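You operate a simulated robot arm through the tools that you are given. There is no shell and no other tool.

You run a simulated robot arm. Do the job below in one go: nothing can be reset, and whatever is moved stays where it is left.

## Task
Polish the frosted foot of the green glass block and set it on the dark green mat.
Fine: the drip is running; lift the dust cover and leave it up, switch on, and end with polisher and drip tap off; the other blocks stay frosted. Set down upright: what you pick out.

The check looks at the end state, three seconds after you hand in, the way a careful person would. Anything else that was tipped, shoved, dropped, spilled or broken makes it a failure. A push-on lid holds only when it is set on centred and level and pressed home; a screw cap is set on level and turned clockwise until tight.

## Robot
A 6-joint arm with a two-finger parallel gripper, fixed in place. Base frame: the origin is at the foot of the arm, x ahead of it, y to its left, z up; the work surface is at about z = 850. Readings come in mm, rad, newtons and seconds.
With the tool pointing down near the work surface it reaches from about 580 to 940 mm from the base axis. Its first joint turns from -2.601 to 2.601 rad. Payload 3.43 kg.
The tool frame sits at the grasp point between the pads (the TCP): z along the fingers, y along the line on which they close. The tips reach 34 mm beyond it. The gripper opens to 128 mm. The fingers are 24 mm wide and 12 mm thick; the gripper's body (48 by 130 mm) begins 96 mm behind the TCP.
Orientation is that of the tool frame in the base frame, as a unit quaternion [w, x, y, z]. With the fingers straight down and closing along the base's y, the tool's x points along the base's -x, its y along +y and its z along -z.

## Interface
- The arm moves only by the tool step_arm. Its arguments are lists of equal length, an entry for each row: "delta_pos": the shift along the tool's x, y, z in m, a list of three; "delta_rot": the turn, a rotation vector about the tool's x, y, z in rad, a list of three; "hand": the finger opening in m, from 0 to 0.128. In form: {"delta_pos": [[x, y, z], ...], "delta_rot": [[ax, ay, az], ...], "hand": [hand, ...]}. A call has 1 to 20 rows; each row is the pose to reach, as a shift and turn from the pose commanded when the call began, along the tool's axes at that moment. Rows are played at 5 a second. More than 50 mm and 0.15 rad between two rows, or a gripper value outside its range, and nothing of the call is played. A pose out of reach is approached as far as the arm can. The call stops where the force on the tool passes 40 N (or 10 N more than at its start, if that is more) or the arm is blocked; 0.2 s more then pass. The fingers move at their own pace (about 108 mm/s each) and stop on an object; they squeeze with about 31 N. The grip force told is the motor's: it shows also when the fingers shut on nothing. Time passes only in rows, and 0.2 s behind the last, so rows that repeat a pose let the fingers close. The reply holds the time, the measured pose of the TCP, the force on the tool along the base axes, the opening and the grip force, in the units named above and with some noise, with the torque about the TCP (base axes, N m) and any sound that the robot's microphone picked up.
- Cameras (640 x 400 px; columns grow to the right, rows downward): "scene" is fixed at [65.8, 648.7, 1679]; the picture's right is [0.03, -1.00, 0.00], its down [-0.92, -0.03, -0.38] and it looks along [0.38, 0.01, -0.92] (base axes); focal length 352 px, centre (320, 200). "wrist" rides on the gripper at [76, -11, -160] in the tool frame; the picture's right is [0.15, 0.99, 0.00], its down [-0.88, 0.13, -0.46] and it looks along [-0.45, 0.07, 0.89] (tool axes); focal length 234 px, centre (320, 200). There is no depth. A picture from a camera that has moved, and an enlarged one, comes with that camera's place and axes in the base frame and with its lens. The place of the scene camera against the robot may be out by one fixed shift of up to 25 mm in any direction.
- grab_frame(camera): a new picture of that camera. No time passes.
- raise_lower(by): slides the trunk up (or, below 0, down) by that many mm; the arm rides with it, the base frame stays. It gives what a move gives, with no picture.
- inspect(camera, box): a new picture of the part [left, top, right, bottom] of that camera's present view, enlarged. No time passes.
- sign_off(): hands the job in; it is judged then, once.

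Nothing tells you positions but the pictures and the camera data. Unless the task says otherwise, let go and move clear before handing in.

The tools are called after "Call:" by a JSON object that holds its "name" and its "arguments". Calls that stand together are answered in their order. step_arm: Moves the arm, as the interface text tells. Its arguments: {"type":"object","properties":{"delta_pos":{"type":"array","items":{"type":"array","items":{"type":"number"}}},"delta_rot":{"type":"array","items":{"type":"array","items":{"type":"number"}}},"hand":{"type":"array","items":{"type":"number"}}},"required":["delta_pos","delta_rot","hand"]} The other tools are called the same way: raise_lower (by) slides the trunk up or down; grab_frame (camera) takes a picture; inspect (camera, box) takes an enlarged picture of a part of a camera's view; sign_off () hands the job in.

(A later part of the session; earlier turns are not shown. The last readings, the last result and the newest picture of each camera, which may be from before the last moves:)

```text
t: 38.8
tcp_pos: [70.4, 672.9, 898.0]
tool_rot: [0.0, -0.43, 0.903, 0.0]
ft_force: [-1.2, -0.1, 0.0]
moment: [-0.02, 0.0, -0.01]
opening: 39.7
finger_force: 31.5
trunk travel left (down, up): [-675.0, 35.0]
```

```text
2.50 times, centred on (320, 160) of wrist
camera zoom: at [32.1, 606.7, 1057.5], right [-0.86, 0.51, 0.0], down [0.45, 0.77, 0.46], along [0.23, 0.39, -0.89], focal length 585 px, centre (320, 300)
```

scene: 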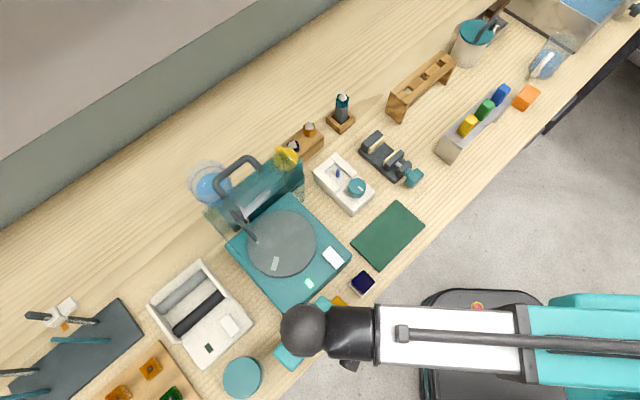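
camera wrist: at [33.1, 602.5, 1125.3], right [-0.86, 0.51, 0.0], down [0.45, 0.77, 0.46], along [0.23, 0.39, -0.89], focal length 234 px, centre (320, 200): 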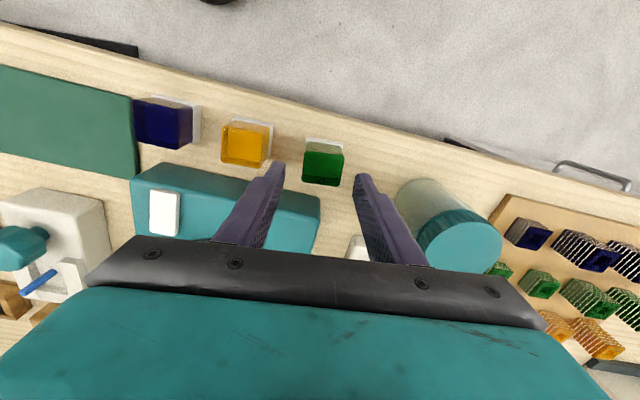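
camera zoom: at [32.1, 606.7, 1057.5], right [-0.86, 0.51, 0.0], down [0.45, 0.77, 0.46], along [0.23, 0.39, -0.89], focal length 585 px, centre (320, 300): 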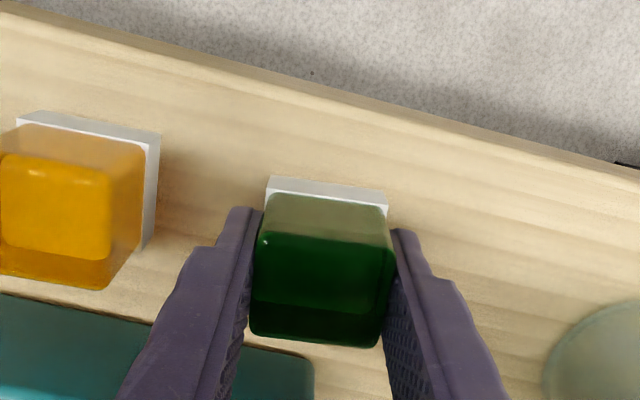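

The block is gripped (39.7 mm). I'll lift it and carry it over the front part of the wheel.

Call:
{"name": "step_arm", "arguments": {"delta_pos": [[0, 0, -0.02], [0, 0, -0.06], [0, 0, -0.1], [0, 0, -0.117], [-0.033, -0.0263, -0.117], [-0.066, -0.0526, -0.117], [-0.099, -0.079, -0.117], [-0.132, -0.105, -0.117]], "delta_rot": [[0, 0, 0], [0, 0, 0], [0, 0, 0], [0, 0, 0], [0, 0, 0.03], [0, 0, 0.06], [0, 0, 0.09], [0, 0, 0.103]], "hand": [0.03, 0.03, 0.03, 0.03, 0.03, 0.03, 0.03, 0.03]}}

Call:
{"name": "grab_frame", "arguments": {"camera": "wrist"}}

Call:
{"name": "grab_frame", "arguments": {"camera": "scene"}}

```text
t: 40.6
tcp_pos: [235.0, 711.3, 1013.3]
tool_rot: [0.0, -0.382, 0.924, 0.001]
ft_force: [-0.6, 0.0, -2.2]
moment: [-0.03, 0.02, 0.0]
opening: 39.6
finger_force: 30.6
trunk travel left (down, up): [-675.0, 35.0]
```

```text
taken
camera wrist: at [191.1, 648.7, 1173.5], right [-0.8, 0.6, 0.0], down [0.53, 0.71, 0.46], along [0.27, 0.37, -0.89], focal length 234 px, centre (320, 200)
```

wrist: 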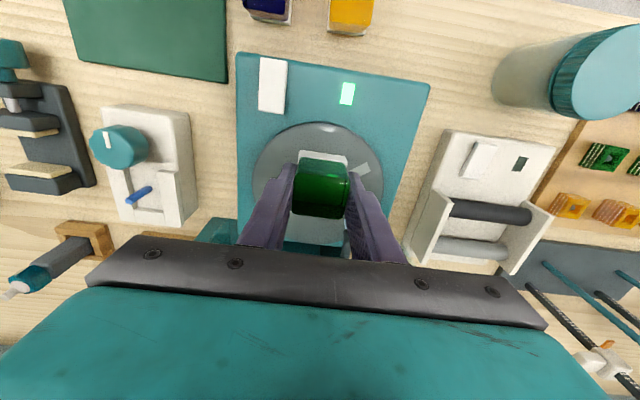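

```text
taken
```

scene: 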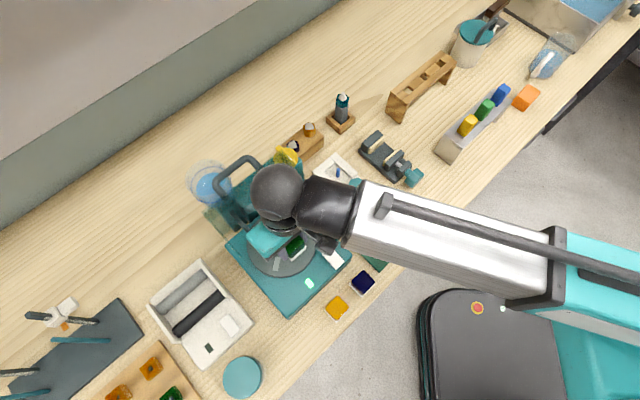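

Call:
{"name": "inspect", "arguments": {"camera": "scene", "box": [190, 140, 350, 300]}}

Call:
{"name": "inspect", "arguments": {"camera": "wrist", "box": [220, 40, 440, 250]}}

```text
2.50 times, centred on (270, 220) of scene
camera zoom: at [65.8, 648.7, 1679.0], right [0.03, -1.0, 0.0], down [-0.92, -0.03, -0.38], along [0.38, 0.01, -0.92], focal length 881 px, centre (445, 150)
```

zoom: 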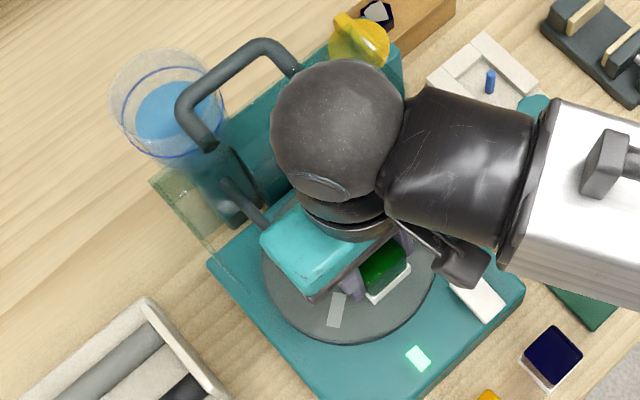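

```text
1.90 times, centred on (330, 145) of wrist
camera zoom: at [191.1, 648.7, 1173.5], right [-0.8, 0.6, 0.0], down [0.53, 0.71, 0.46], along [0.27, 0.37, -0.89], focal length 446 px, centre (301, 305)
```

zoom: 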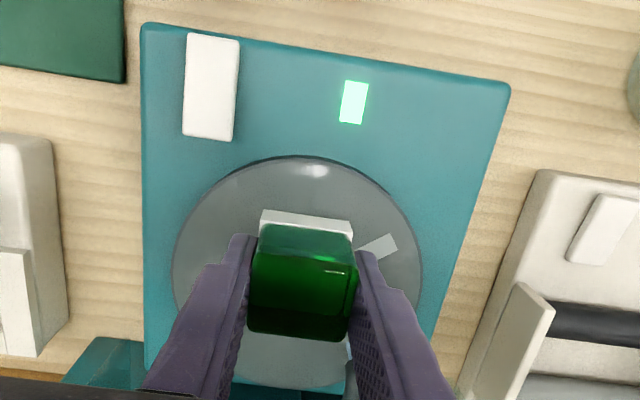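

Call:
{"name": "step_arm", "arguments": {"delta_pos": [[0, 0, 0.01], [0, 0, 0.02], [0, 0, 0.028], [0, 0, 0.031], [0, 0, 0.033], [0, 0, 0.035]], "delta_rot": [[0, 0, 0], [0, 0, 0], [0, 0, 0], [0, 0, 0], [0, 0, 0], [0, 0, 0]], "hand": [0.03, 0.03, 0.03, 0.03, 0.03, 0.03]}}

Call:
{"name": "inspect", "arguments": {"camera": "wrist", "box": [220, 40, 440, 250]}}

```text
t: 42.0
tcp_pos: [234.1, 709.8, 978.9]
tool_rot: [-0.001, -0.383, 0.924, 0.001]
ft_force: [0.0, 0.4, -1.9]
moment: [0.02, 0.01, -0.01]
opening: 39.9
finger_force: 31.2
trunk travel left (down, up): [-675.0, 35.0]
```

```text
1.90 times, centred on (330, 145) of wrist
camera zoom: at [189.9, 647.3, 1139.7], right [-0.8, 0.6, 0.0], down [0.53, 0.71, 0.46], along [0.27, 0.37, -0.89], focal length 446 px, centre (301, 305)
```

zoom: 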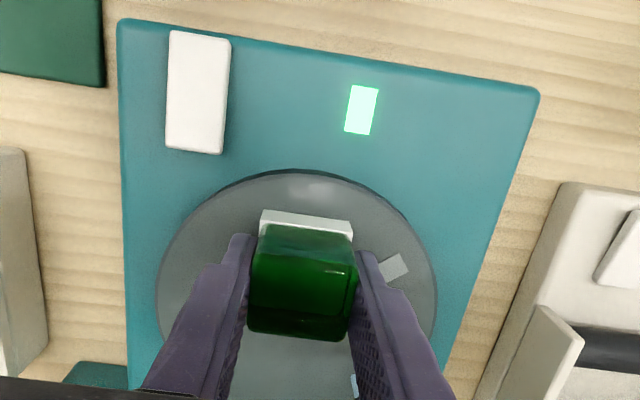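

Call:
{"name": "step_arm", "arguments": {"delta_pos": [[0, 0, 0.002], [0, 0, 0.004], [0, 0, 0.006]], "delta_rot": [[0, 0, 0], [0, 0, 0], [0, 0, 0]], "hand": [0.03, 0.03, 0.03]}}

```text
t: 42.8
tcp_pos: [235.1, 709.3, 973.7]
tool_rot: [0.0, -0.383, 0.924, 0.001]
ft_force: [-0.8, 0.2, -2.0]
moment: [-0.01, 0.0, 0.02]
opening: 39.7
finger_force: 30.7
trunk travel left (down, up): [-675.0, 35.0]
```

Call:
{"name": "step_arm", "arguments": {"delta_pos": [[0, 0, 0.0015], [0, 0, 0.003], [0, 0, 0.0045]], "delta_rot": [[0, 0, 0], [0, 0, 0], [0, 0, 0]], "hand": [0.03, 0.03, 0.03]}}

Call:
{"name": "inspect", "arguments": {"camera": "wrist", "box": [220, 40, 440, 250]}}

```text
t: 43.6
tcp_pos: [234.5, 709.9, 970.7]
tool_rot: [0.001, -0.383, 0.924, 0.001]
ft_force: [-0.3, 0.6, 3.4]
moment: [-0.12, -0.03, -0.01]
opening: 39.5
finger_force: 31.2
trunk travel left (down, up): [-675.0, 35.0]
```

```text
1.90 times, centred on (330, 145) of wrist
camera zoom: at [190.0, 647.1, 1129.4], right [-0.8, 0.6, 0.0], down [0.53, 0.71, 0.46], along [0.27, 0.37, -0.89], focal length 446 px, centre (301, 305)
```

zoom: 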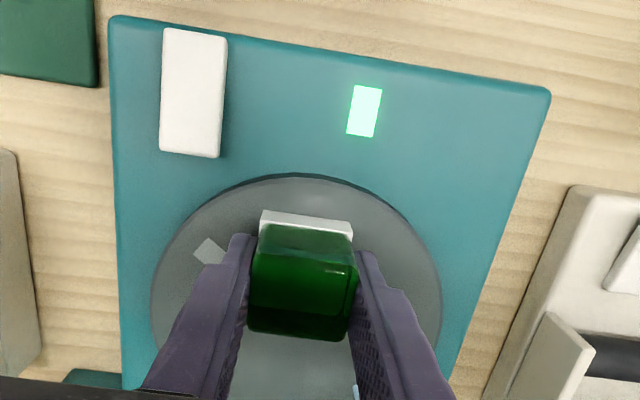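

There's contact with about 5 N normal force. I'll press slightly more and hold while the wheel polishes the foot, checking the foot's colour as I go.

Call:
{"name": "step_arm", "arguments": {"delta_pos": [[0, 0, 0.0007], [0, 0, 0.0007], [0, 0, 0.0007], [0, 0, 0.0007], [0, 0, 0.0007], [0, 0, 0.0007], [0, 0, 0.0007], [0, 0, 0.0007], [0, 0, 0.0007], [0, 0, 0.0007]], "delta_rot": [[0, 0, 0], [0, 0, 0], [0, 0, 0], [0, 0, 0], [0, 0, 0], [0, 0, 0], [0, 0, 0], [0, 0, 0], [0, 0, 0], [0, 0, 0]], "hand": [0.03, 0.03, 0.03, 0.03, 0.03, 0.03, 0.03, 0.03, 0.03, 0.03]}}

Call:
{"name": "inspect", "arguments": {"camera": "wrist", "box": [220, 40, 440, 250]}}

```text
t: 45.8
tcp_pos: [233.0, 709.5, 968.7]
tool_rot: [0.001, -0.383, 0.924, 0.001]
ft_force: [1.0, 5.1, 18.7]
moment: [-0.03, -0.11, 0.02]
opening: 39.6
finger_force: 31.1
trunk travel left (down, up): [-675.0, 35.0]
```

```text
1.90 times, centred on (330, 145) of wrist
camera zoom: at [189.7, 646.2, 1128.9], right [-0.8, 0.6, 0.0], down [0.53, 0.71, 0.46], along [0.27, 0.37, -0.89], focal length 446 px, centre (301, 305)
```

zoom: 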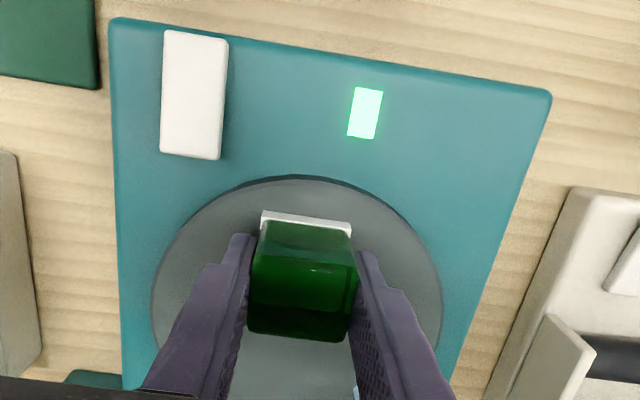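

Call:
{"name": "step_arm", "arguments": {"delta_pos": [[0, 0, -0.001], [0, 0, -0.001], [0, 0, -0.001], [0, 0, -0.001], [0, 0, -0.001]], "delta_rot": [[0, 0, 0], [0, 0, 0], [0, 0, 0], [0, 0, 0], [0, 0, 0]], "hand": [0.03, 0.03, 0.03, 0.03, 0.03]}}

Call:
{"name": "inspect", "arguments": {"camera": "wrist", "box": [280, 130, 370, 200]}}

Call:
{"name": "inspect", "arguments": {"camera": "scene", "box": [250, 200, 330, 280]}}

```text
t: 47.0
tcp_pos: [234.5, 709.1, 968.9]
tool_rot: [0.0, -0.383, 0.924, 0.0]
ft_force: [-1.6, -2.2, 3.0]
moment: [-0.04, -0.05, 0.02]
opening: 40.0
finger_force: 31.5
trunk travel left (down, up): [-675.0, 35.0]
```

```text
5.71 times, centred on (325, 165) of wrist
camera zoom: at [189.9, 646.6, 1129.0], right [-0.8, 0.6, 0.0], down [0.53, 0.71, 0.46], along [0.27, 0.37, -0.89], focal length 1338 px, centre (291, 400)
```

zoom: 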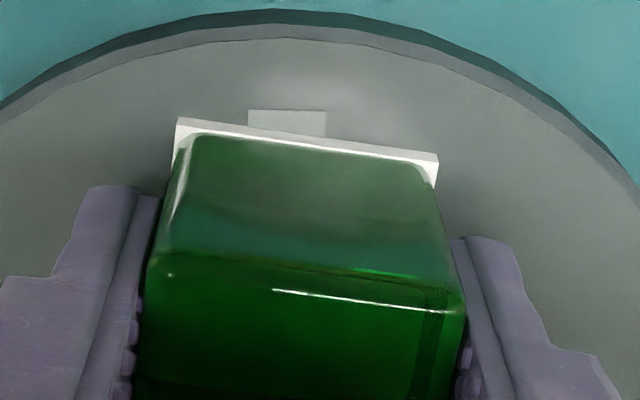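

```text
5.00 times, centred on (290, 240) of scene
camera zoom: at [65.8, 648.7, 1679.0], right [0.03, -1.0, 0.0], down [-0.92, -0.03, -0.38], along [0.38, 0.01, -0.92], focal length 1761 px, centre (470, 0)
```

zoom: 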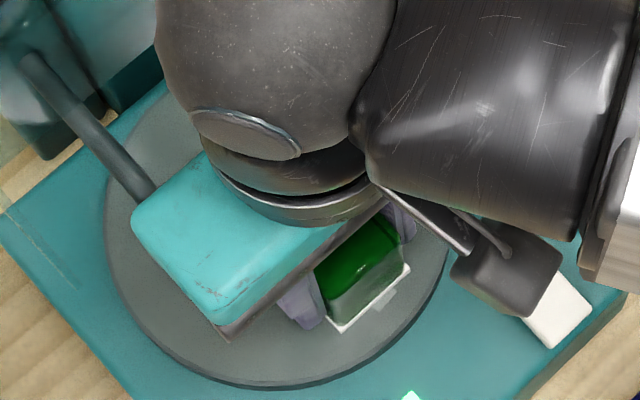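

The white foot layer is visibly thinner, so polishing is working. I'll carry on with moderate pressure.

Call:
{"name": "step_arm", "arguments": {"delta_pos": [[0, 0, 0.0006], [0, 0, 0.0006], [0, 0, 0.0006], [0, 0, 0.0006], [0, 0, 0.0006], [0, 0, 0.0006], [0, 0, 0.0006], [0, 0, 0.0006]], "delta_rot": [[0, 0, 0], [0, 0, 0], [0, 0, 0], [0, 0, 0], [0, 0, 0], [0, 0, 0], [0, 0, 0], [0, 0, 0]], "hand": [0.03, 0.03, 0.03, 0.03, 0.03, 0.03, 0.03, 0.03]}}

Call:
{"name": "inspect", "arguments": {"camera": "wrist", "box": [280, 130, 370, 200]}}

```text
t: 48.8
tcp_pos: [234.2, 708.6, 969.8]
tool_rot: [0.0, -0.382, 0.924, 0.001]
ft_force: [0.6, -1.6, 6.7]
moment: [-0.26, -0.04, -0.03]
opening: 39.8
finger_force: 30.6
trunk travel left (down, up): [-675.0, 35.0]
```

```text
5.71 times, centred on (325, 165) of wrist
camera zoom: at [189.8, 646.6, 1128.9], right [-0.8, 0.6, 0.0], down [0.53, 0.71, 0.46], along [0.27, 0.37, -0.89], focal length 1338 px, centre (291, 400)
```

zoom: 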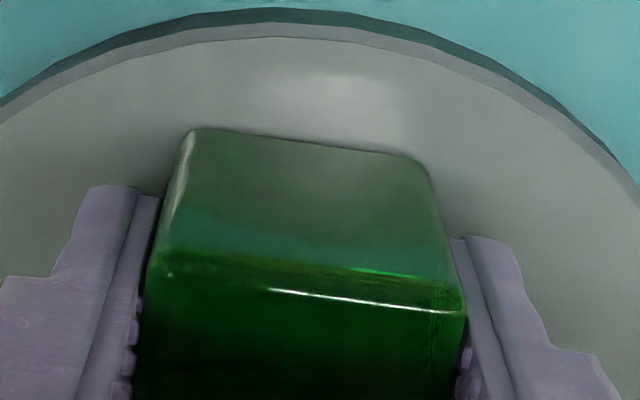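

The white frost at the foot is gone. I'll lift the block off the wheel and check it.

Call:
{"name": "step_arm", "arguments": {"delta_pos": [[0, 0, -0.005], [0, 0, -0.015], [0, 0, -0.03], [0, 0, -0.045]], "delta_rot": [[0, 0, 0], [0, 0, 0], [0, 0, 0], [0, 0, 0]], "hand": [0.03, 0.03, 0.03, 0.03]}}

Call:
{"name": "inspect", "arguments": {"camera": "wrist", "box": [260, 110, 390, 220]}}

Call:
{"name": "inspect", "arguments": {"camera": "scene", "box": [190, 150, 350, 300]}}

```text
t: 49.8
tcp_pos: [234.5, 710.1, 1013.7]
tool_rot: [-0.001, -0.383, 0.924, 0.002]
ft_force: [0.6, 0.0, -2.2]
moment: [0.0, 0.05, 0.01]
opening: 39.9
finger_force: 30.6
trunk travel left (down, up): [-675.0, 35.0]
```

```text
3.64 times, centred on (325, 165) of wrist
camera zoom: at [189.5, 646.8, 1173.6], right [-0.8, 0.6, 0.0], down [0.53, 0.71, 0.46], along [0.27, 0.37, -0.89], focal length 852 px, centre (302, 327)
```

zoom: 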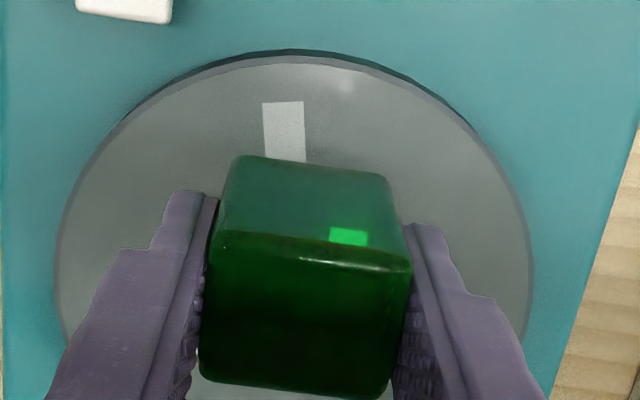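

```text
2.67 times, centred on (270, 225) of scene
camera zoom: at [65.8, 648.7, 1679.0], right [0.03, -1.0, 0.0], down [-0.92, -0.03, -0.38], along [0.38, 0.01, -0.92], focal length 939 px, centre (453, 133)
```

zoom: 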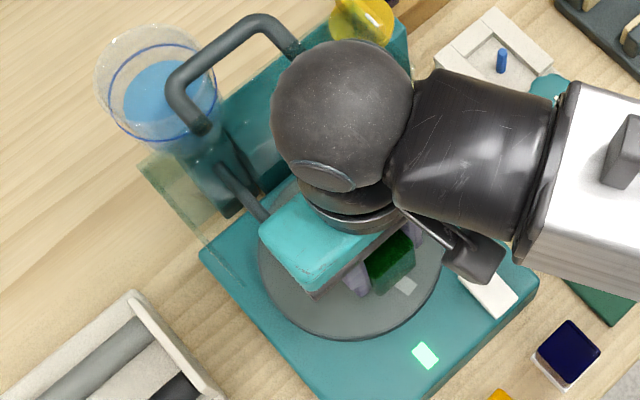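

The foot is clear green with no white left. Now I'll carry it to the mat, whose centre is near (311, 486), turning the camera side away from the forearm on the way.

Call:
{"name": "step_arm", "arguments": {"delta_pos": [[0.03, -0.01, 0], [0.06, -0.03, 0], [0.075, -0.05, 0], [0.085, -0.07, 0], [0.0899, -0.09, 0], [0.0899, -0.11, 0], [0.0899, -0.13, 0], [0.0899, -0.145, 0], [0.0899, -0.16, 0], [0.0899, -0.172, 0], [0.0899, -0.18, 0], [0.0899, -0.1863, 0], [0.0899, -0.1863, 0]], "delta_rot": [[0, 0, 0], [0, 0, 0.13], [0, 0, 0.26], [0, 0, 0.39], [0, 0, 0.52], [0, 0, 0.65], [0, 0, 0.78], [0, 0, 0.91], [0, 0, 1.04], [0, 0, 1.17], [0, 0, 1.3], [0, 0, 1.43], [0, 0, 1.571]], "hand": [0.03, 0.03, 0.03, 0.03, 0.03, 0.03, 0.03, 0.03, 0.03, 0.03, 0.03, 0.03, 0.03]}}

Call:
{"name": "grab_frame", "arguments": {"camera": "wrist"}}

Call:
{"name": "grab_frame", "arguments": {"camera": "scene"}}

```text
t: 52.6
tcp_pos: [302.4, 515.1, 1012.9]
tool_rot: [-0.001, 0.383, 0.924, 0.0]
ft_force: [-0.4, 0.2, -2.0]
moment: [0.01, 0.01, 0.04]
opening: 39.6
finger_force: 31.0
trunk travel left (down, up): [-675.0, 35.0]
```

```text
taken
camera wrist: at [242.5, 559.1, 1173.4], right [0.6, 0.8, 0.0], down [0.71, -0.53, 0.45], along [0.36, -0.27, -0.89], focal length 234 px, centre (320, 200)
```

wrist: 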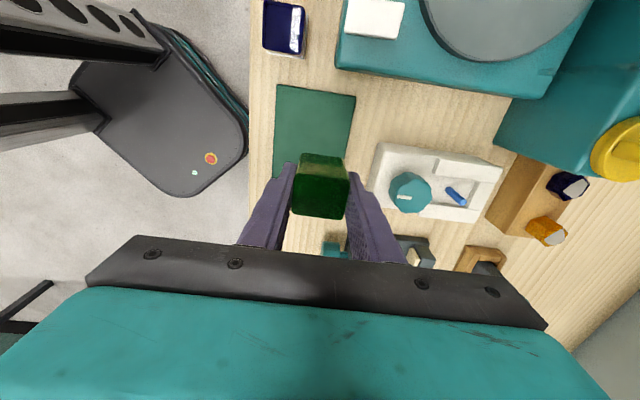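

```text
taken
```

scene: 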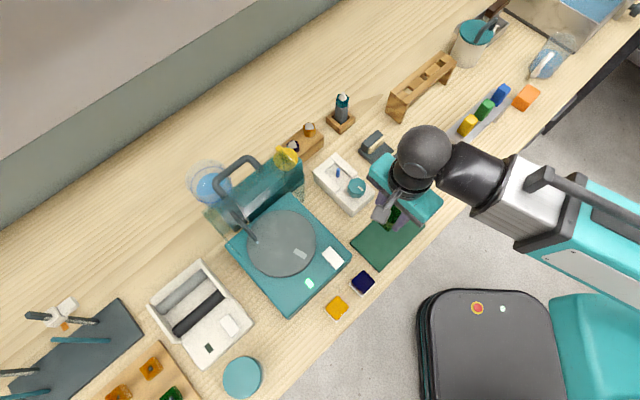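

The block is positioned over the mat. I'll lower it, slowing near the surface.

Call:
{"name": "step_arm", "arguments": {"delta_pos": [[0, -0.005, 0.03], [0, -0.005, 0.06], [0, -0.005, 0.085], [0, -0.005, 0.1], [0, -0.005, 0.107]], "delta_rot": [[0, 0, 0], [0, 0, 0], [0, 0, 0], [0, 0, 0], [0, 0, 0]], "hand": [0.03, 0.03, 0.03, 0.03, 0.03]}}

Call:
{"name": "inspect", "arguments": {"camera": "wrist", "box": [220, 60, 440, 240]}}

Call:
{"name": "inspect", "arguments": {"camera": "scene", "box": [330, 160, 450, 280]}}

```text
t: 53.8
tcp_pos: [299.6, 511.3, 905.2]
tool_rot: [-0.001, 0.383, 0.924, 0.001]
ft_force: [-0.8, -0.5, -2.7]
moment: [0.0, 0.01, 0.0]
opening: 39.6
finger_force: 30.9
trunk travel left (down, up): [-675.0, 35.0]
```

```text
2.22 times, centred on (330, 150) of wrist
camera zoom: at [239.1, 555.2, 1066.0], right [0.6, 0.8, 0.0], down [0.71, -0.53, 0.45], along [0.37, -0.27, -0.89], focal length 520 px, centre (298, 311)
```

zoom: 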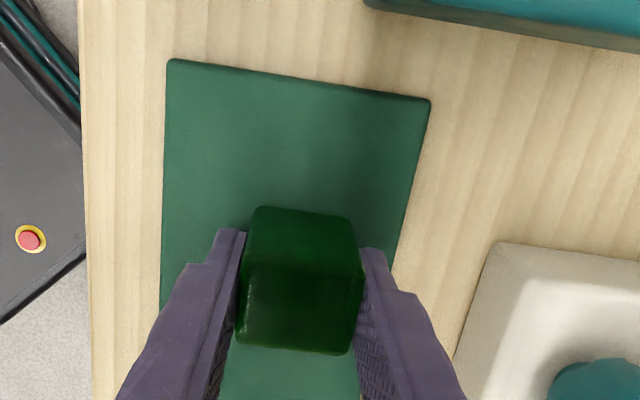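

```text
3.33 times, centred on (390, 220) of scene
camera zoom: at [65.8, 648.7, 1679.0], right [0.03, -1.0, 0.0], down [-0.92, -0.03, -0.38], along [0.38, 0.01, -0.92], focal length 1174 px, centre (87, 133)
```

zoom: 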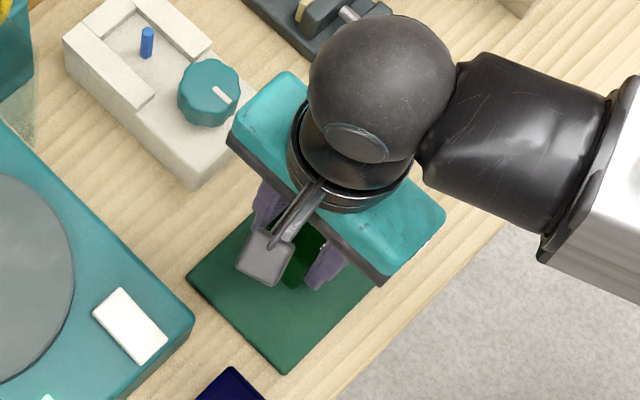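

Call:
{"name": "step_arm", "arguments": {"delta_pos": [[0, 0, 0.0015], [0, 0, 0.003], [0, 0, 0.004]], "delta_rot": [[0, 0, 0], [0, 0, 0], [0, 0, 0]], "hand": [0.03, 0.03, 0.03]}}

```text
t: 54.6
tcp_pos: [298.4, 511.5, 904.6]
tool_rot: [0.0, 0.382, 0.924, 0.001]
ft_force: [2.3, 1.6, 19.3]
moment: [-0.23, 0.14, 0.03]
opening: 39.8
finger_force: 31.3
trunk travel left (down, up): [-675.0, 35.0]
```

The block is resting on the mat. I'll relieve the excess pressure and open the fingers.

Call:
{"name": "step_arm", "arguments": {"delta_pos": [[0, 0, -0.003], [0, 0, -0.0033], [0, 0, -0.0033], [0, 0, -0.0033]], "delta_rot": [[0, 0, 0], [0, 0, 0], [0, 0, 0], [0, 0, 0]], "hand": [0.03, 0.03, 0.03, 0.03]}}

Call:
{"name": "step_arm", "arguments": {"delta_pos": [[0, 0, 0], [0, 0, 0], [0, 0, 0], [0, 0, 0]], "delta_rot": [[0, 0, 0], [0, 0, 0], [0, 0, 0], [0, 0, 0]], "hand": [0.042, 0.048, 0.056, 0.06]}}

Call:
{"name": "inspect", "arguments": {"camera": "wrist", "box": [220, 60, 440, 240]}}

```text
t: 55.6
tcp_pos: [299.8, 511.3, 905.7]
tool_rot: [-0.001, 0.383, 0.924, 0.0]
ft_force: [0.0, 0.7, -1.9]
moment: [-0.03, -0.02, -0.01]
opening: 39.5
finger_force: 31.8
trunk travel left (down, up): [-675.0, 35.0]
```

```text
t: 56.6
tcp_pos: [298.7, 511.4, 905.8]
tool_rot: [-0.001, 0.383, 0.924, 0.0]
ft_force: [0.6, 0.4, 0.6]
moment: [0.01, 0.02, -0.02]
opening: 59.8
finger_force: 0.1
trunk travel left (down, up): [-675.0, 35.0]
```

```text
2.22 times, centred on (330, 150) of wrist
camera zoom: at [238.7, 555.3, 1065.9], right [0.6, 0.8, 0.0], down [0.71, -0.53, 0.45], along [0.37, -0.27, -0.89], focal length 520 px, centre (298, 311)
```

zoom: 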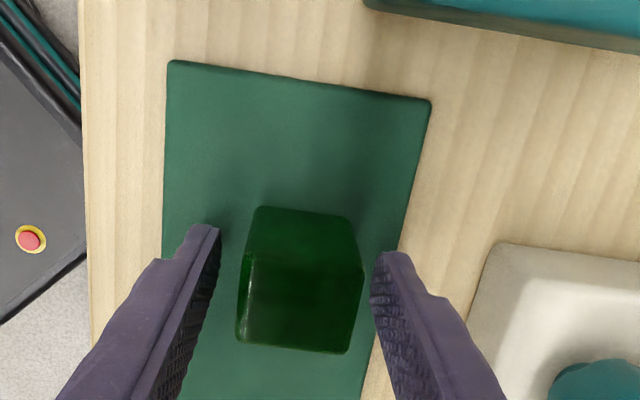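

The block is standing on the mat. I'll retract straight up and check it.

Call:
{"name": "step_arm", "arguments": {"delta_pos": [[0, 0, -0.015], [0, 0, -0.04], [0, 0, -0.08], [0, 0, -0.12], [0, 0, -0.155]], "delta_rot": [[0, 0, 0], [0, 0, 0], [0, 0, 0], [0, 0, 0], [0, 0, 0]], "hand": [0.06, 0.06, 0.06, 0.06, 0.06]}}

Call:
{"name": "grab_frame", "arguments": {"camera": "wrist"}}

Call:
{"name": "inspect", "arguments": {"camera": "wrist", "box": [230, 60, 400, 200]}}

Call:
{"name": "grab_frame", "arguments": {"camera": "scene"}}

```text
t: 57.8
tcp_pos: [298.9, 511.1, 1062.0]
tool_rot: [-0.001, 0.383, 0.924, 0.0]
ft_force: [-0.2, 0.1, -0.3]
moment: [-0.01, -0.01, 0.03]
opening: 60.2
finger_force: 0.1
trunk travel left (down, up): [-675.0, 35.0]
```

```text
taken
camera wrist: at [239.0, 555.8, 1222.1], right [0.6, 0.8, 0.0], down [0.71, -0.53, 0.45], along [0.37, -0.27, -0.89], focal length 234 px, centre (320, 200)
```

wrist: 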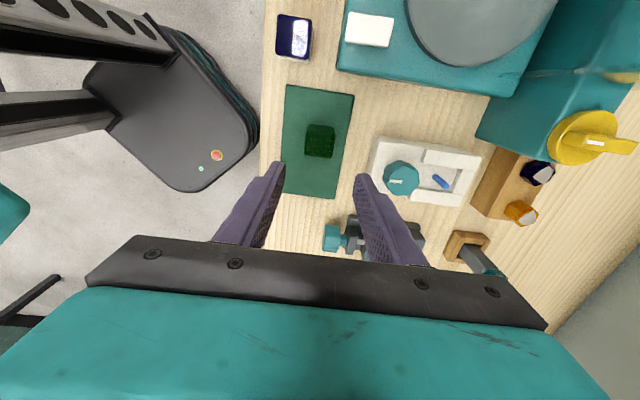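

```text
2.86 times, centred on (315, 130) of wrist
camera zoom: at [239.0, 555.8, 1222.1], right [0.6, 0.8, 0.0], down [0.71, -0.53, 0.45], along [0.37, -0.27, -0.89], focal length 669 px, centre (334, 400)
```

zoom: 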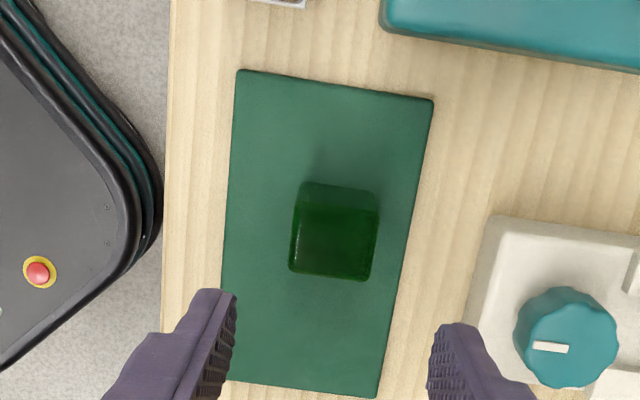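

```text
taken
```

scene: 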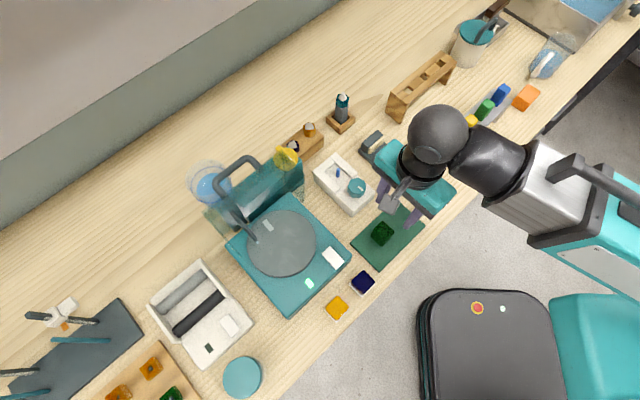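

The green block stands upright on the mat with no white foot. Next I'll switch the polisher off by pressing the now-raised rear end of the rocker.

Call:
{"name": "step_arm", "arguments": {"delta_pos": [[0.04, 0.015, 0], [0.08, 0.03, 0], [0.11, 0.042, 0], [0.128, 0.0492, 0], [0.128, 0.0492, 0.04], [0.128, 0.0492, 0.08]], "delta_rot": [[0, 0, 0], [0, 0, 0], [0, 0, 0], [0, 0, 0], [0, 0, 0], [0, 0, 0]], "hand": [0.03, 0.0, 0.0, 0.0, 0.0, 0.0]}}

Call:
{"name": "inspect", "arguments": {"camera": "wrist", "box": [230, 60, 410, 240]}}

Call:
{"name": "inspect", "arguments": {"camera": "scene", "box": [270, 220, 380, 320]}}

```text
t: 59.2
tcp_pos: [243.8, 635.7, 980.6]
tool_rot: [-0.002, 0.383, 0.924, 0.0]
ft_force: [0.0, -0.1, 0.3]
moment: [0.0, 0.0, -0.03]
opening: 0.2
finger_force: 30.8
trunk travel left (down, up): [-675.0, 35.0]
```

```text
2.22 times, centred on (320, 150) of wrist
camera zoom: at [182.8, 680.5, 1140.5], right [0.6, 0.8, 0.0], down [0.71, -0.53, 0.45], along [0.37, -0.27, -0.89], focal length 520 px, centre (320, 311)
```

zoom: 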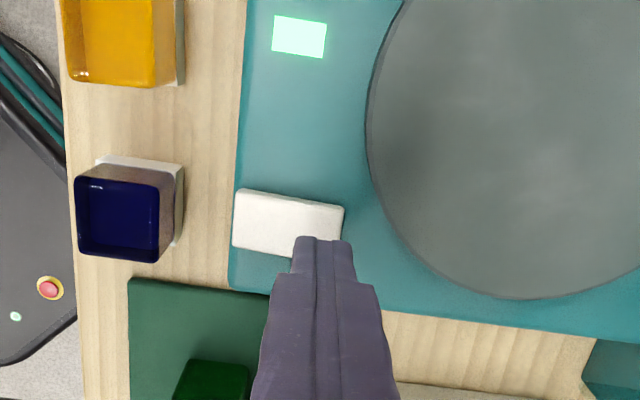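

```text
4.00 times, centred on (325, 270) of scene
camera zoom: at [65.8, 648.7, 1679.0], right [0.03, -1.0, 0.0], down [-0.92, -0.03, -0.38], along [0.38, 0.01, -0.92], focal length 1409 px, centre (300, -80)
```

zoom: 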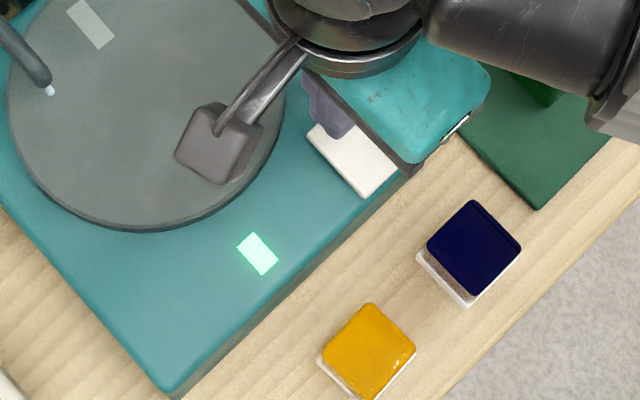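

Call:
{"name": "step_arm", "arguments": {"delta_pos": [[0, 0, 0.01], [0, 0, 0.018], [0, 0, 0.022], [0, 0, 0.024], [0, 0, 0.026], [0, 0, 0.0275], [0, 0, 0.029]], "delta_rot": [[0, 0, 0], [0, 0, 0], [0, 0, 0], [0, 0, 0], [0, 0, 0], [0, 0, 0], [0, 0, 0]], "hand": [0.0, 0.0, 0.0, 0.0, 0.0, 0.0, 0.0]}}

Call:
{"name": "inspect", "arguments": {"camera": "wrist", "box": [230, 60, 410, 240]}}

```text
t: 60.8
tcp_pos: [243.6, 636.5, 954.9]
tool_rot: [-0.001, 0.382, 0.924, 0.003]
ft_force: [4.8, 7.1, 21.9]
moment: [0.02, -0.04, 0.01]
opening: 0.1
finger_force: 31.7
trunk travel left (down, up): [-675.0, 35.0]
```

```text
2.22 times, centred on (320, 150) of wrist
camera zoom: at [183.1, 680.5, 1114.5], right [0.6, 0.8, 0.01], down [0.71, -0.53, 0.45], along [0.37, -0.27, -0.89], focal length 520 px, centre (320, 311)
```

zoom: 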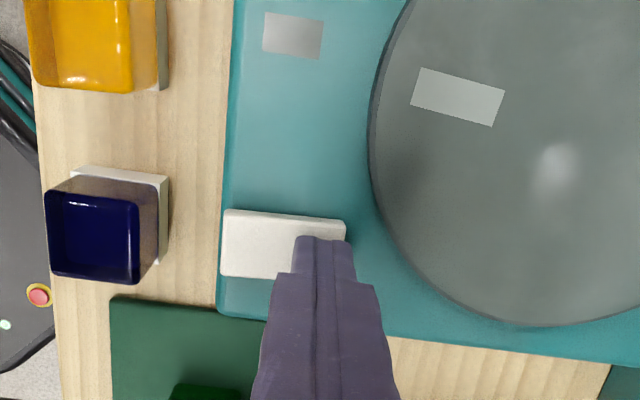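

The lamp is off. I'll retract and go look at the yellow tap knob up close.

Call:
{"name": "step_arm", "arguments": {"delta_pos": [[0, 0, -0.02], [0, 0, -0.06], [0, 0, -0.1], [-0.02, 0.02, -0.14], [-0.05, 0.05, -0.16], [-0.07, 0.09, -0.16], [-0.07, 0.13, -0.16], [-0.07, 0.16, -0.16]], "delta_rot": [[0, 0, 0], [0, 0, 0], [0, 0, 0], [0, 0, 0], [0, 0, 0], [0, 0, 0], [0, 0, 0], [0, 0, 0]], "hand": [0.0, 0.0, 0.0, 0.04, 0.06, 0.06, 0.06, 0.06]}}

Call:
{"name": "grab_frame", "arguments": {"camera": "wrist"}}

Call:
{"name": "inspect", "arguments": {"camera": "wrist", "box": [250, 60, 450, 240]}}

Call:
{"name": "inspect", "arguments": {"camera": "scene", "box": [190, 130, 350, 300]}}

```text
t: 62.6
tcp_pos: [406.7, 699.4, 1111.1]
tool_rot: [-0.001, 0.382, 0.924, 0.0]
ft_force: [-0.3, -0.5, 0.0]
moment: [-0.02, -0.03, 0.03]
opening: 60.0
finger_force: 0.1
trunk travel left (down, up): [-675.0, 35.0]
```

```text
taken
camera wrist: at [346.3, 743.8, 1271.5], right [0.6, 0.8, 0.0], down [0.72, -0.53, 0.45], along [0.36, -0.27, -0.89], focal length 234 px, centre (320, 200)
```

wrist: 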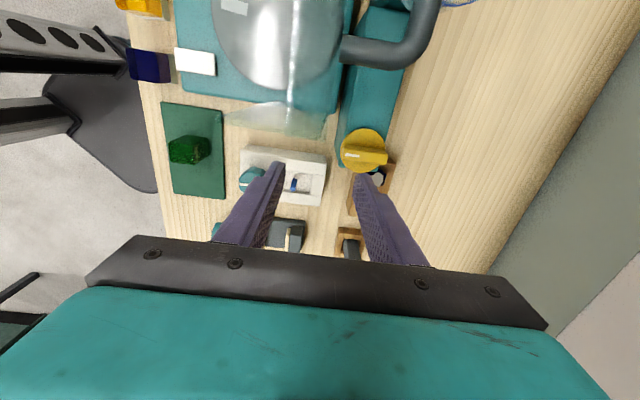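

```text
2.22 times, centred on (350, 150) of wrist
camera zoom: at [346.3, 743.8, 1271.5], right [0.6, 0.8, 0.0], down [0.72, -0.53, 0.45], along [0.36, -0.27, -0.89], focal length 520 px, centre (253, 311)
```

zoom: 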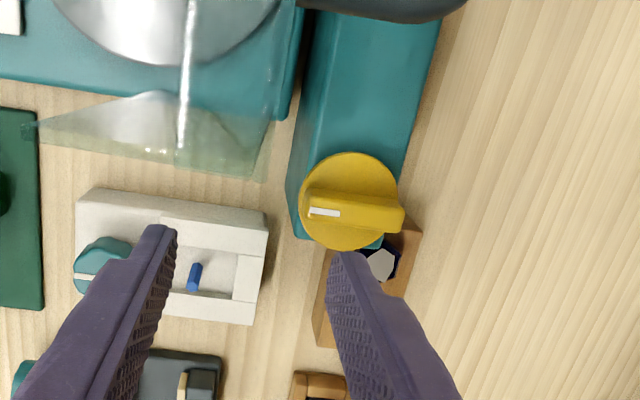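

```text
2.35 times, centred on (270, 215) of scene
camera zoom: at [65.8, 648.7, 1679.0], right [0.03, -1.0, 0.0], down [-0.92, -0.03, -0.38], along [0.38, 0.01, -0.92], focal length 829 px, centre (438, 165)
```

zoom: 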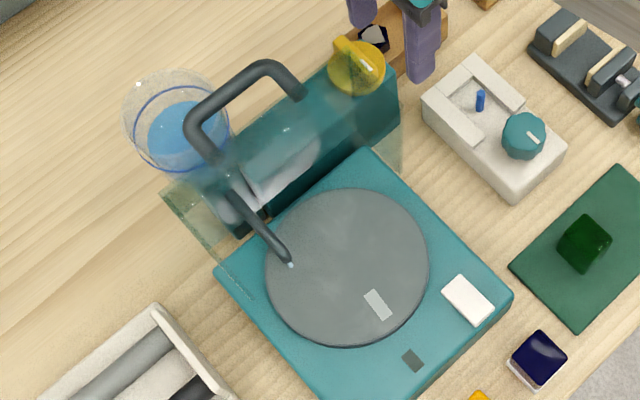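

The knob's disc is centred near (447, 740) at z≈969, with its raised bar lying along the front-back direction. I'll turn the gripper so the fingers can close on both sides of the bar, in stages because of the forearm.

Call:
{"name": "step_arm", "arguments": {"delta_pos": [[0, 0.01, 0.007], [0, 0.02, 0.014], [0, 0.03, 0.021], [0, 0.04, 0.028], [0, 0.05, 0.035], [0, 0.0568, 0.041]], "delta_rot": [[0, 0, -0.13], [0, 0, -0.26], [0, 0, -0.39], [0, 0, -0.52], [0, 0, -0.65], [0, 0, -0.785]], "hand": [0.05, 0.05, 0.05, 0.05, 0.05, 0.05]}}

Call:
{"name": "grab_frame", "arguments": {"camera": "wrist"}}

Call:
{"name": "grab_frame", "arguments": {"camera": "scene"}}

```text
t: 64.0
tcp_pos: [447.6, 740.3, 1069.2]
tool_rot: [-0.001, -0.001, 1.0, 0.0]
ft_force: [0.2, 0.6, -0.1]
moment: [-0.01, 0.01, 0.01]
opening: 49.8
finger_force: 0.0
trunk travel left (down, up): [-675.0, 35.0]
```

```text
taken
camera wrist: at [371.9, 727.5, 1230.2], right [-0.15, 0.99, 0.0], down [0.88, 0.13, 0.46], along [0.45, 0.07, -0.89], focal length 234 px, centre (320, 200)
```

wrist: 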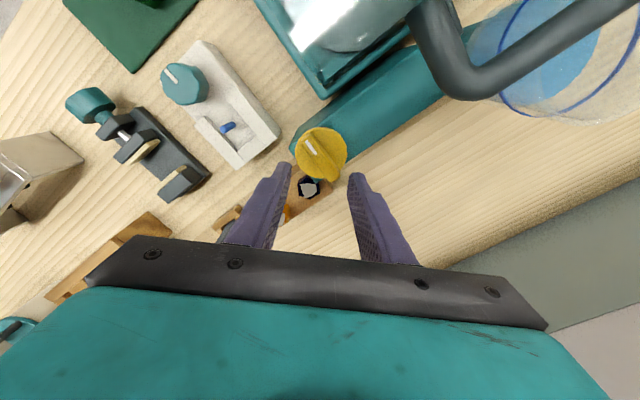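

```text
taken
```

scene: 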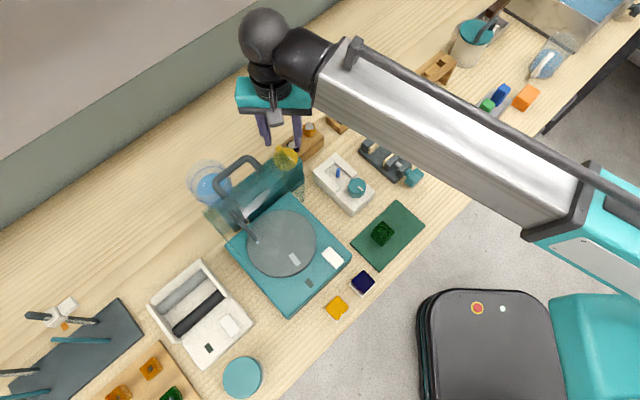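

Call:
{"name": "inspect", "arguments": {"camera": "wrist", "box": [260, 100, 390, 220]}}

Call:
{"name": "inspect", "arguments": {"camera": "scene", "box": [230, 0, 390, 150]}}

```text
3.33 times, centred on (325, 160) of wrist
camera zoom: at [371.9, 727.5, 1230.2], right [-0.15, 0.99, 0.0], down [0.88, 0.13, 0.46], along [0.45, 0.07, -0.89], focal length 781 px, centre (303, 333)
```

zoom: 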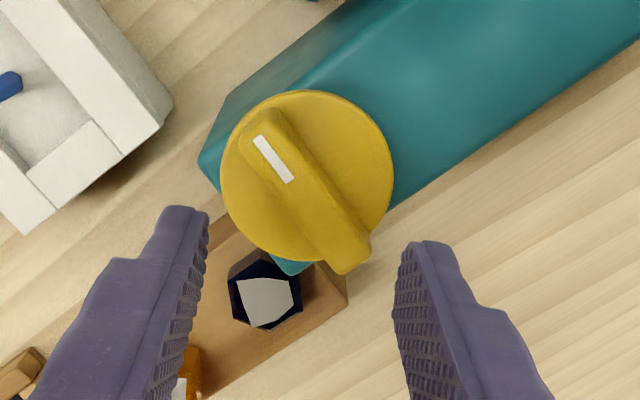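

```text
2.67 times, centred on (310, 75) of scene
camera zoom: at [65.8, 648.7, 1679.0], right [0.03, -1.0, 0.0], down [-0.92, -0.03, -0.38], along [0.38, 0.01, -0.92], focal length 939 px, centre (347, 533)
```

zoom: 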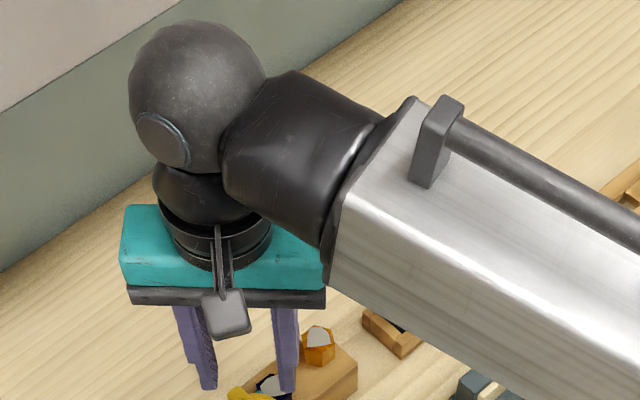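

Call:
{"name": "step_arm", "arguments": {"delta_pos": [[0.004, -0.0007, 0.005], [0.004, -0.0007, 0.01], [0.004, -0.0007, 0.015], [0.004, -0.0007, 0.019]], "delta_rot": [[0, 0, -0.1], [0, 0, -0.2], [0, 0, -0.3], [0, 0, -0.4]], "hand": [0.05, 0.05, 0.05, 0.05]}}

Call:
{"name": "inspect", "arguments": {"camera": "scene", "box": [230, 0, 390, 150]}}

Call:
{"name": "inspect", "arguments": {"camera": "wrist", "box": [230, 60, 430, 240]}}

```text
t: 65.0
tcp_pos: [442.9, 739.3, 1051.7]
tool_rot: [0.0, -0.198, 0.98, 0.0]
ft_force: [0.0, 0.6, -0.7]
moment: [0.03, 0.0, -0.01]
opening: 49.8
finger_force: 0.1
trunk travel left (down, up): [-675.0, 35.0]
```

```text
2.67 times, centred on (310, 75) of scene
camera zoom: at [65.8, 648.7, 1679.0], right [0.03, -1.0, 0.0], down [-0.92, -0.03, -0.38], along [0.38, 0.01, -0.92], focal length 939 px, centre (347, 533)
```

zoom: 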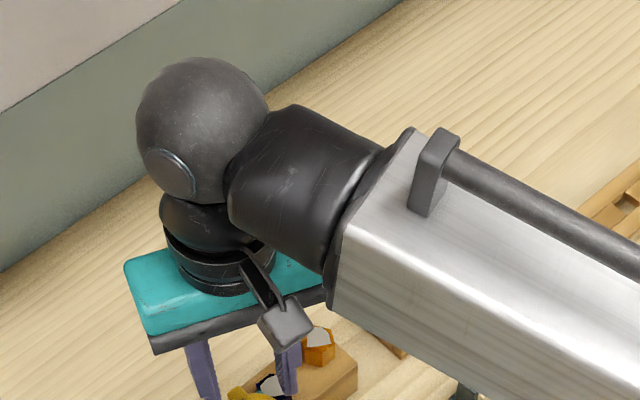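

```text
2.22 times, centred on (330, 150) of wrist
camera zoom: at [378.4, 698.3, 1211.4], right [-0.52, 0.85, 0.0], down [0.76, 0.46, 0.46], along [0.39, 0.24, -0.89], focal length 520 px, centre (298, 311)
```

zoom: 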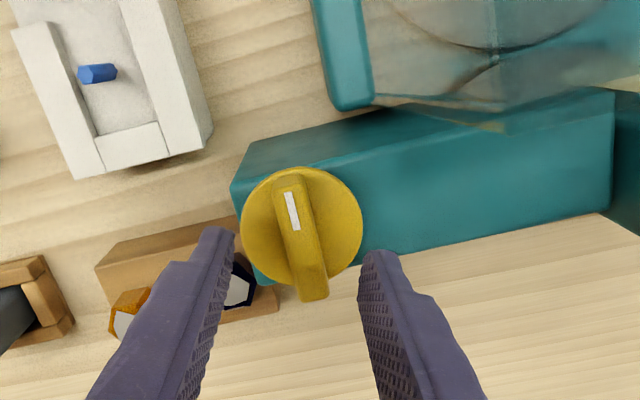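

Call:
{"name": "step_arm", "arguments": {"delta_pos": [[0, 0, 0.005], [0, 0, 0.01], [0, 0, 0.015], [0, 0, 0.018]], "delta_rot": [[0, 0, -0.05], [0, 0, -0.1], [0, 0, -0.15], [0, 0, -0.2]], "hand": [0.05, 0.05, 0.05, 0.05]}}

Call:
{"name": "inspect", "arguments": {"camera": "scene", "box": [230, 0, 390, 150]}}

Call:
{"name": "inspect", "arguments": {"camera": "wrist", "box": [230, 60, 430, 240]}}

```text
t: 66.0
tcp_pos: [442.1, 738.5, 1033.5]
tool_rot: [0.0, -0.295, 0.955, 0.001]
ft_force: [0.5, -0.8, -0.6]
moment: [0.01, 0.0, -0.05]
opening: 50.2
finger_force: 0.1
trunk travel left (down, up): [-675.0, 35.0]
```

```text
2.67 times, centred on (310, 75) of scene
camera zoom: at [65.8, 648.7, 1679.0], right [0.03, -1.0, 0.0], down [-0.92, -0.03, -0.38], along [0.38, 0.01, -0.92], focal length 939 px, centre (347, 533)
```

zoom: 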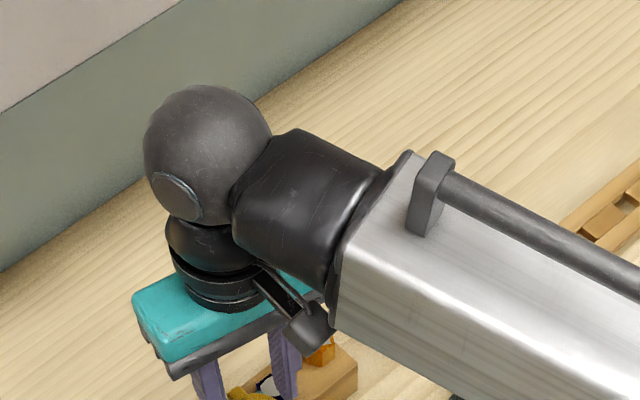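

```text
2.22 times, centred on (330, 150) of wrist
camera zoom: at [387.4, 685.8, 1194.0], right [-0.68, 0.73, 0.0], down [0.65, 0.6, 0.46], along [0.33, 0.31, -0.89], focal length 520 px, centre (298, 311)
```

zoom: 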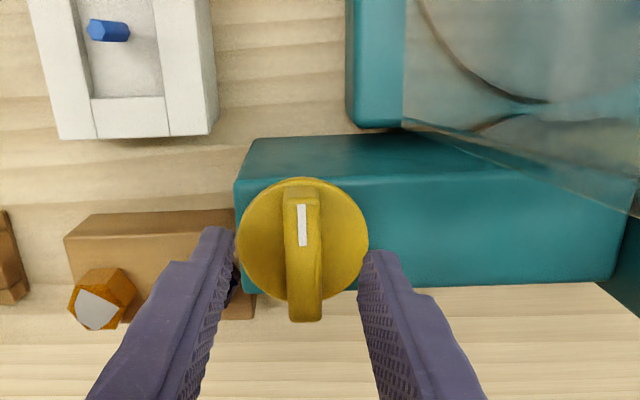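

The camera is close to the forearm. I'll raise the trunk 30 mm so the forearm slopes more steeply, lower the tool back by the same amount, then continue turning in small steps.

Call:
{"name": "raise_lower", "arguments": {"by": 30}}

Call:
{"name": "inspect", "arguments": {"camera": "scene", "box": [230, 0, 390, 150]}}

```text
t: 66.8
tcp_pos: [442.0, 739.0, 1063.3]
tool_rot: [0.0, -0.295, 0.955, 0.001]
ft_force: [-0.2, 0.2, 0.0]
moment: [-0.03, -0.04, -0.02]
opening: 50.0
finger_force: 0.1
trunk travel left (down, up): [-705.0, 5.0]
```

```text
2.67 times, centred on (310, 75) of scene
camera zoom: at [65.8, 648.7, 1679.0], right [0.03, -1.0, 0.0], down [-0.92, -0.03, -0.38], along [0.38, 0.01, -0.92], focal length 939 px, centre (347, 533)
```

zoom: 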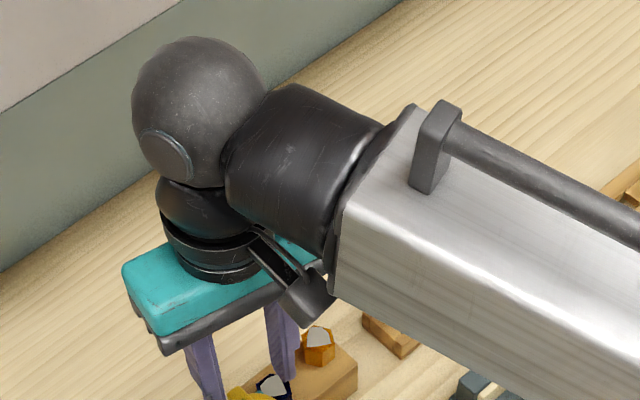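

Call:
{"name": "step_arm", "arguments": {"delta_pos": [[0, 0, 0.015], [0, 0, 0.03], [0, 0, 0.04], [0, 0, 0.04], [0, 0, 0.04], [0, 0, 0.04], [0, 0, 0.04]], "delta_rot": [[0, 0, 0], [0, 0, 0], [0, 0, 0], [0, 0, -0.04], [0, 0, -0.08], [0, 0, -0.12], [0, 0, -0.15]], "hand": [0.05, 0.05, 0.05, 0.05, 0.05, 0.05, 0.05]}}

Call:
{"name": "inspect", "arguments": {"camera": "scene", "box": [230, 0, 390, 150]}}

Call:
{"name": "inspect", "arguments": {"camera": "wrist", "box": [230, 60, 430, 240]}}

```text
t: 68.4
tcp_pos: [442.2, 740.1, 1023.1]
tool_rot: [0.0, -0.366, 0.93, 0.001]
ft_force: [0.3, 0.1, 0.3]
moment: [-0.02, 0.03, -0.04]
opening: 49.8
finger_force: 0.2
trunk travel left (down, up): [-705.0, 5.0]
```

```text
2.67 times, centred on (310, 75) of scene
camera zoom: at [65.8, 648.7, 1679.0], right [0.03, -1.0, 0.0], down [-0.92, -0.03, -0.38], along [0.38, 0.01, -0.92], focal length 939 px, centre (347, 533)
```

zoom: 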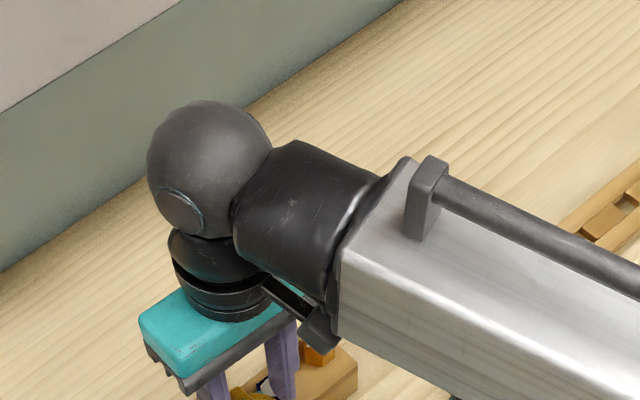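

```text
2.22 times, centred on (330, 150) of wrist
camera zoom: at [395.5, 678.0, 1183.8], right [-0.78, 0.62, 0.0], down [0.56, 0.7, 0.46], along [0.28, 0.36, -0.89], focal length 520 px, centre (298, 311)
```

zoom: 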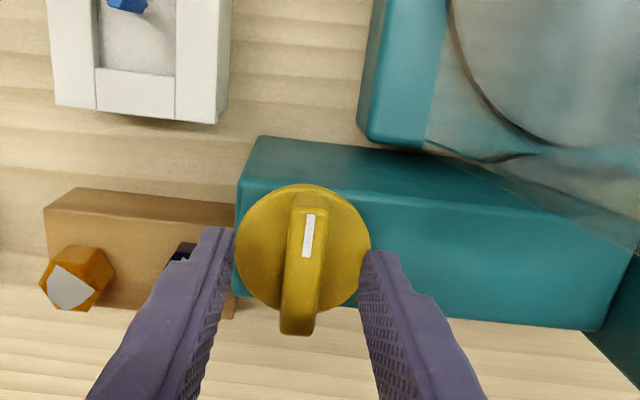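

The fingers straddle the tap's bar, whose top is at about 1007 with the disc at about 976. I'll go down a few mm and grip it.

Call:
{"name": "step_arm", "arguments": {"delta_pos": [[0, 0, 0.004], [0, 0, 0.007], [0, 0, 0.007], [0, 0, 0.007], [0, 0, 0.007]], "delta_rot": [[0, 0, -0.02], [0, 0, -0.035], [0, 0, -0.035], [0, 0, -0.035], [0, 0, -0.035]], "hand": [0.05, 0.05, 0.03, 0.005, 0.0]}}

Call:
{"name": "inspect", "arguments": {"camera": "wrist", "box": [230, 60, 430, 240]}}

```text
t: 69.6
tcp_pos: [440.3, 739.8, 1019.4]
tool_rot: [0.001, -0.383, 0.924, 0.002]
ft_force: [-5.0, 9.6, 19.1]
moment: [-0.79, 0.24, -0.03]
opening: 14.1
finger_force: 45.4
trunk travel left (down, up): [-705.0, 5.0]
```

```text
2.22 times, centred on (330, 150) of wrist
camera zoom: at [395.8, 676.8, 1178.9], right [-0.8, 0.6, 0.0], down [0.53, 0.71, 0.46], along [0.27, 0.37, -0.89], focal length 520 px, centre (298, 311)
```

zoom: 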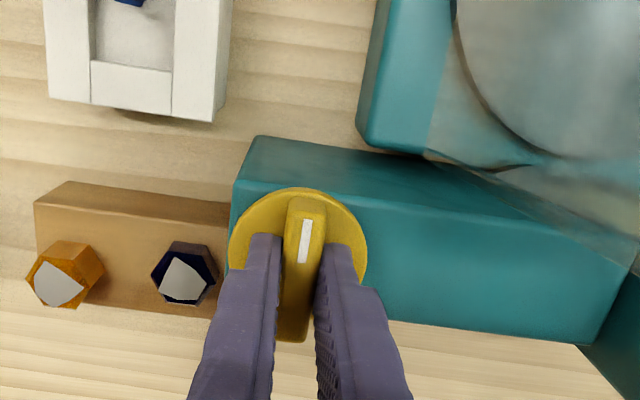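

The fingertips touched the disc and I'm about 2 mm off centre. I'll open slightly, lift 5 mm, re-centre and grip again.

Call:
{"name": "step_arm", "arguments": {"delta_pos": [[0, 0, 0], [0, 0.002, -0.005], [0, 0.002, -0.005], [0, 0.002, -0.005], [0, 0.002, -0.005]], "delta_rot": [[0, 0, 0], [0, 0, 0], [0, 0, 0], [0, 0, 0], [0, 0, 0]], "hand": [0.024, 0.024, 0.01, 0.0, 0.0]}}

```text
t: 70.8
tcp_pos: [440.4, 740.4, 1018.7]
tool_rot: [-0.002, -0.382, 0.924, -0.001]
ft_force: [-9.8, -8.5, -21.2]
moment: [0.58, -0.45, -0.01]
opening: 13.9
finger_force: 44.7
trunk travel left (down, up): [-705.0, 5.0]
```

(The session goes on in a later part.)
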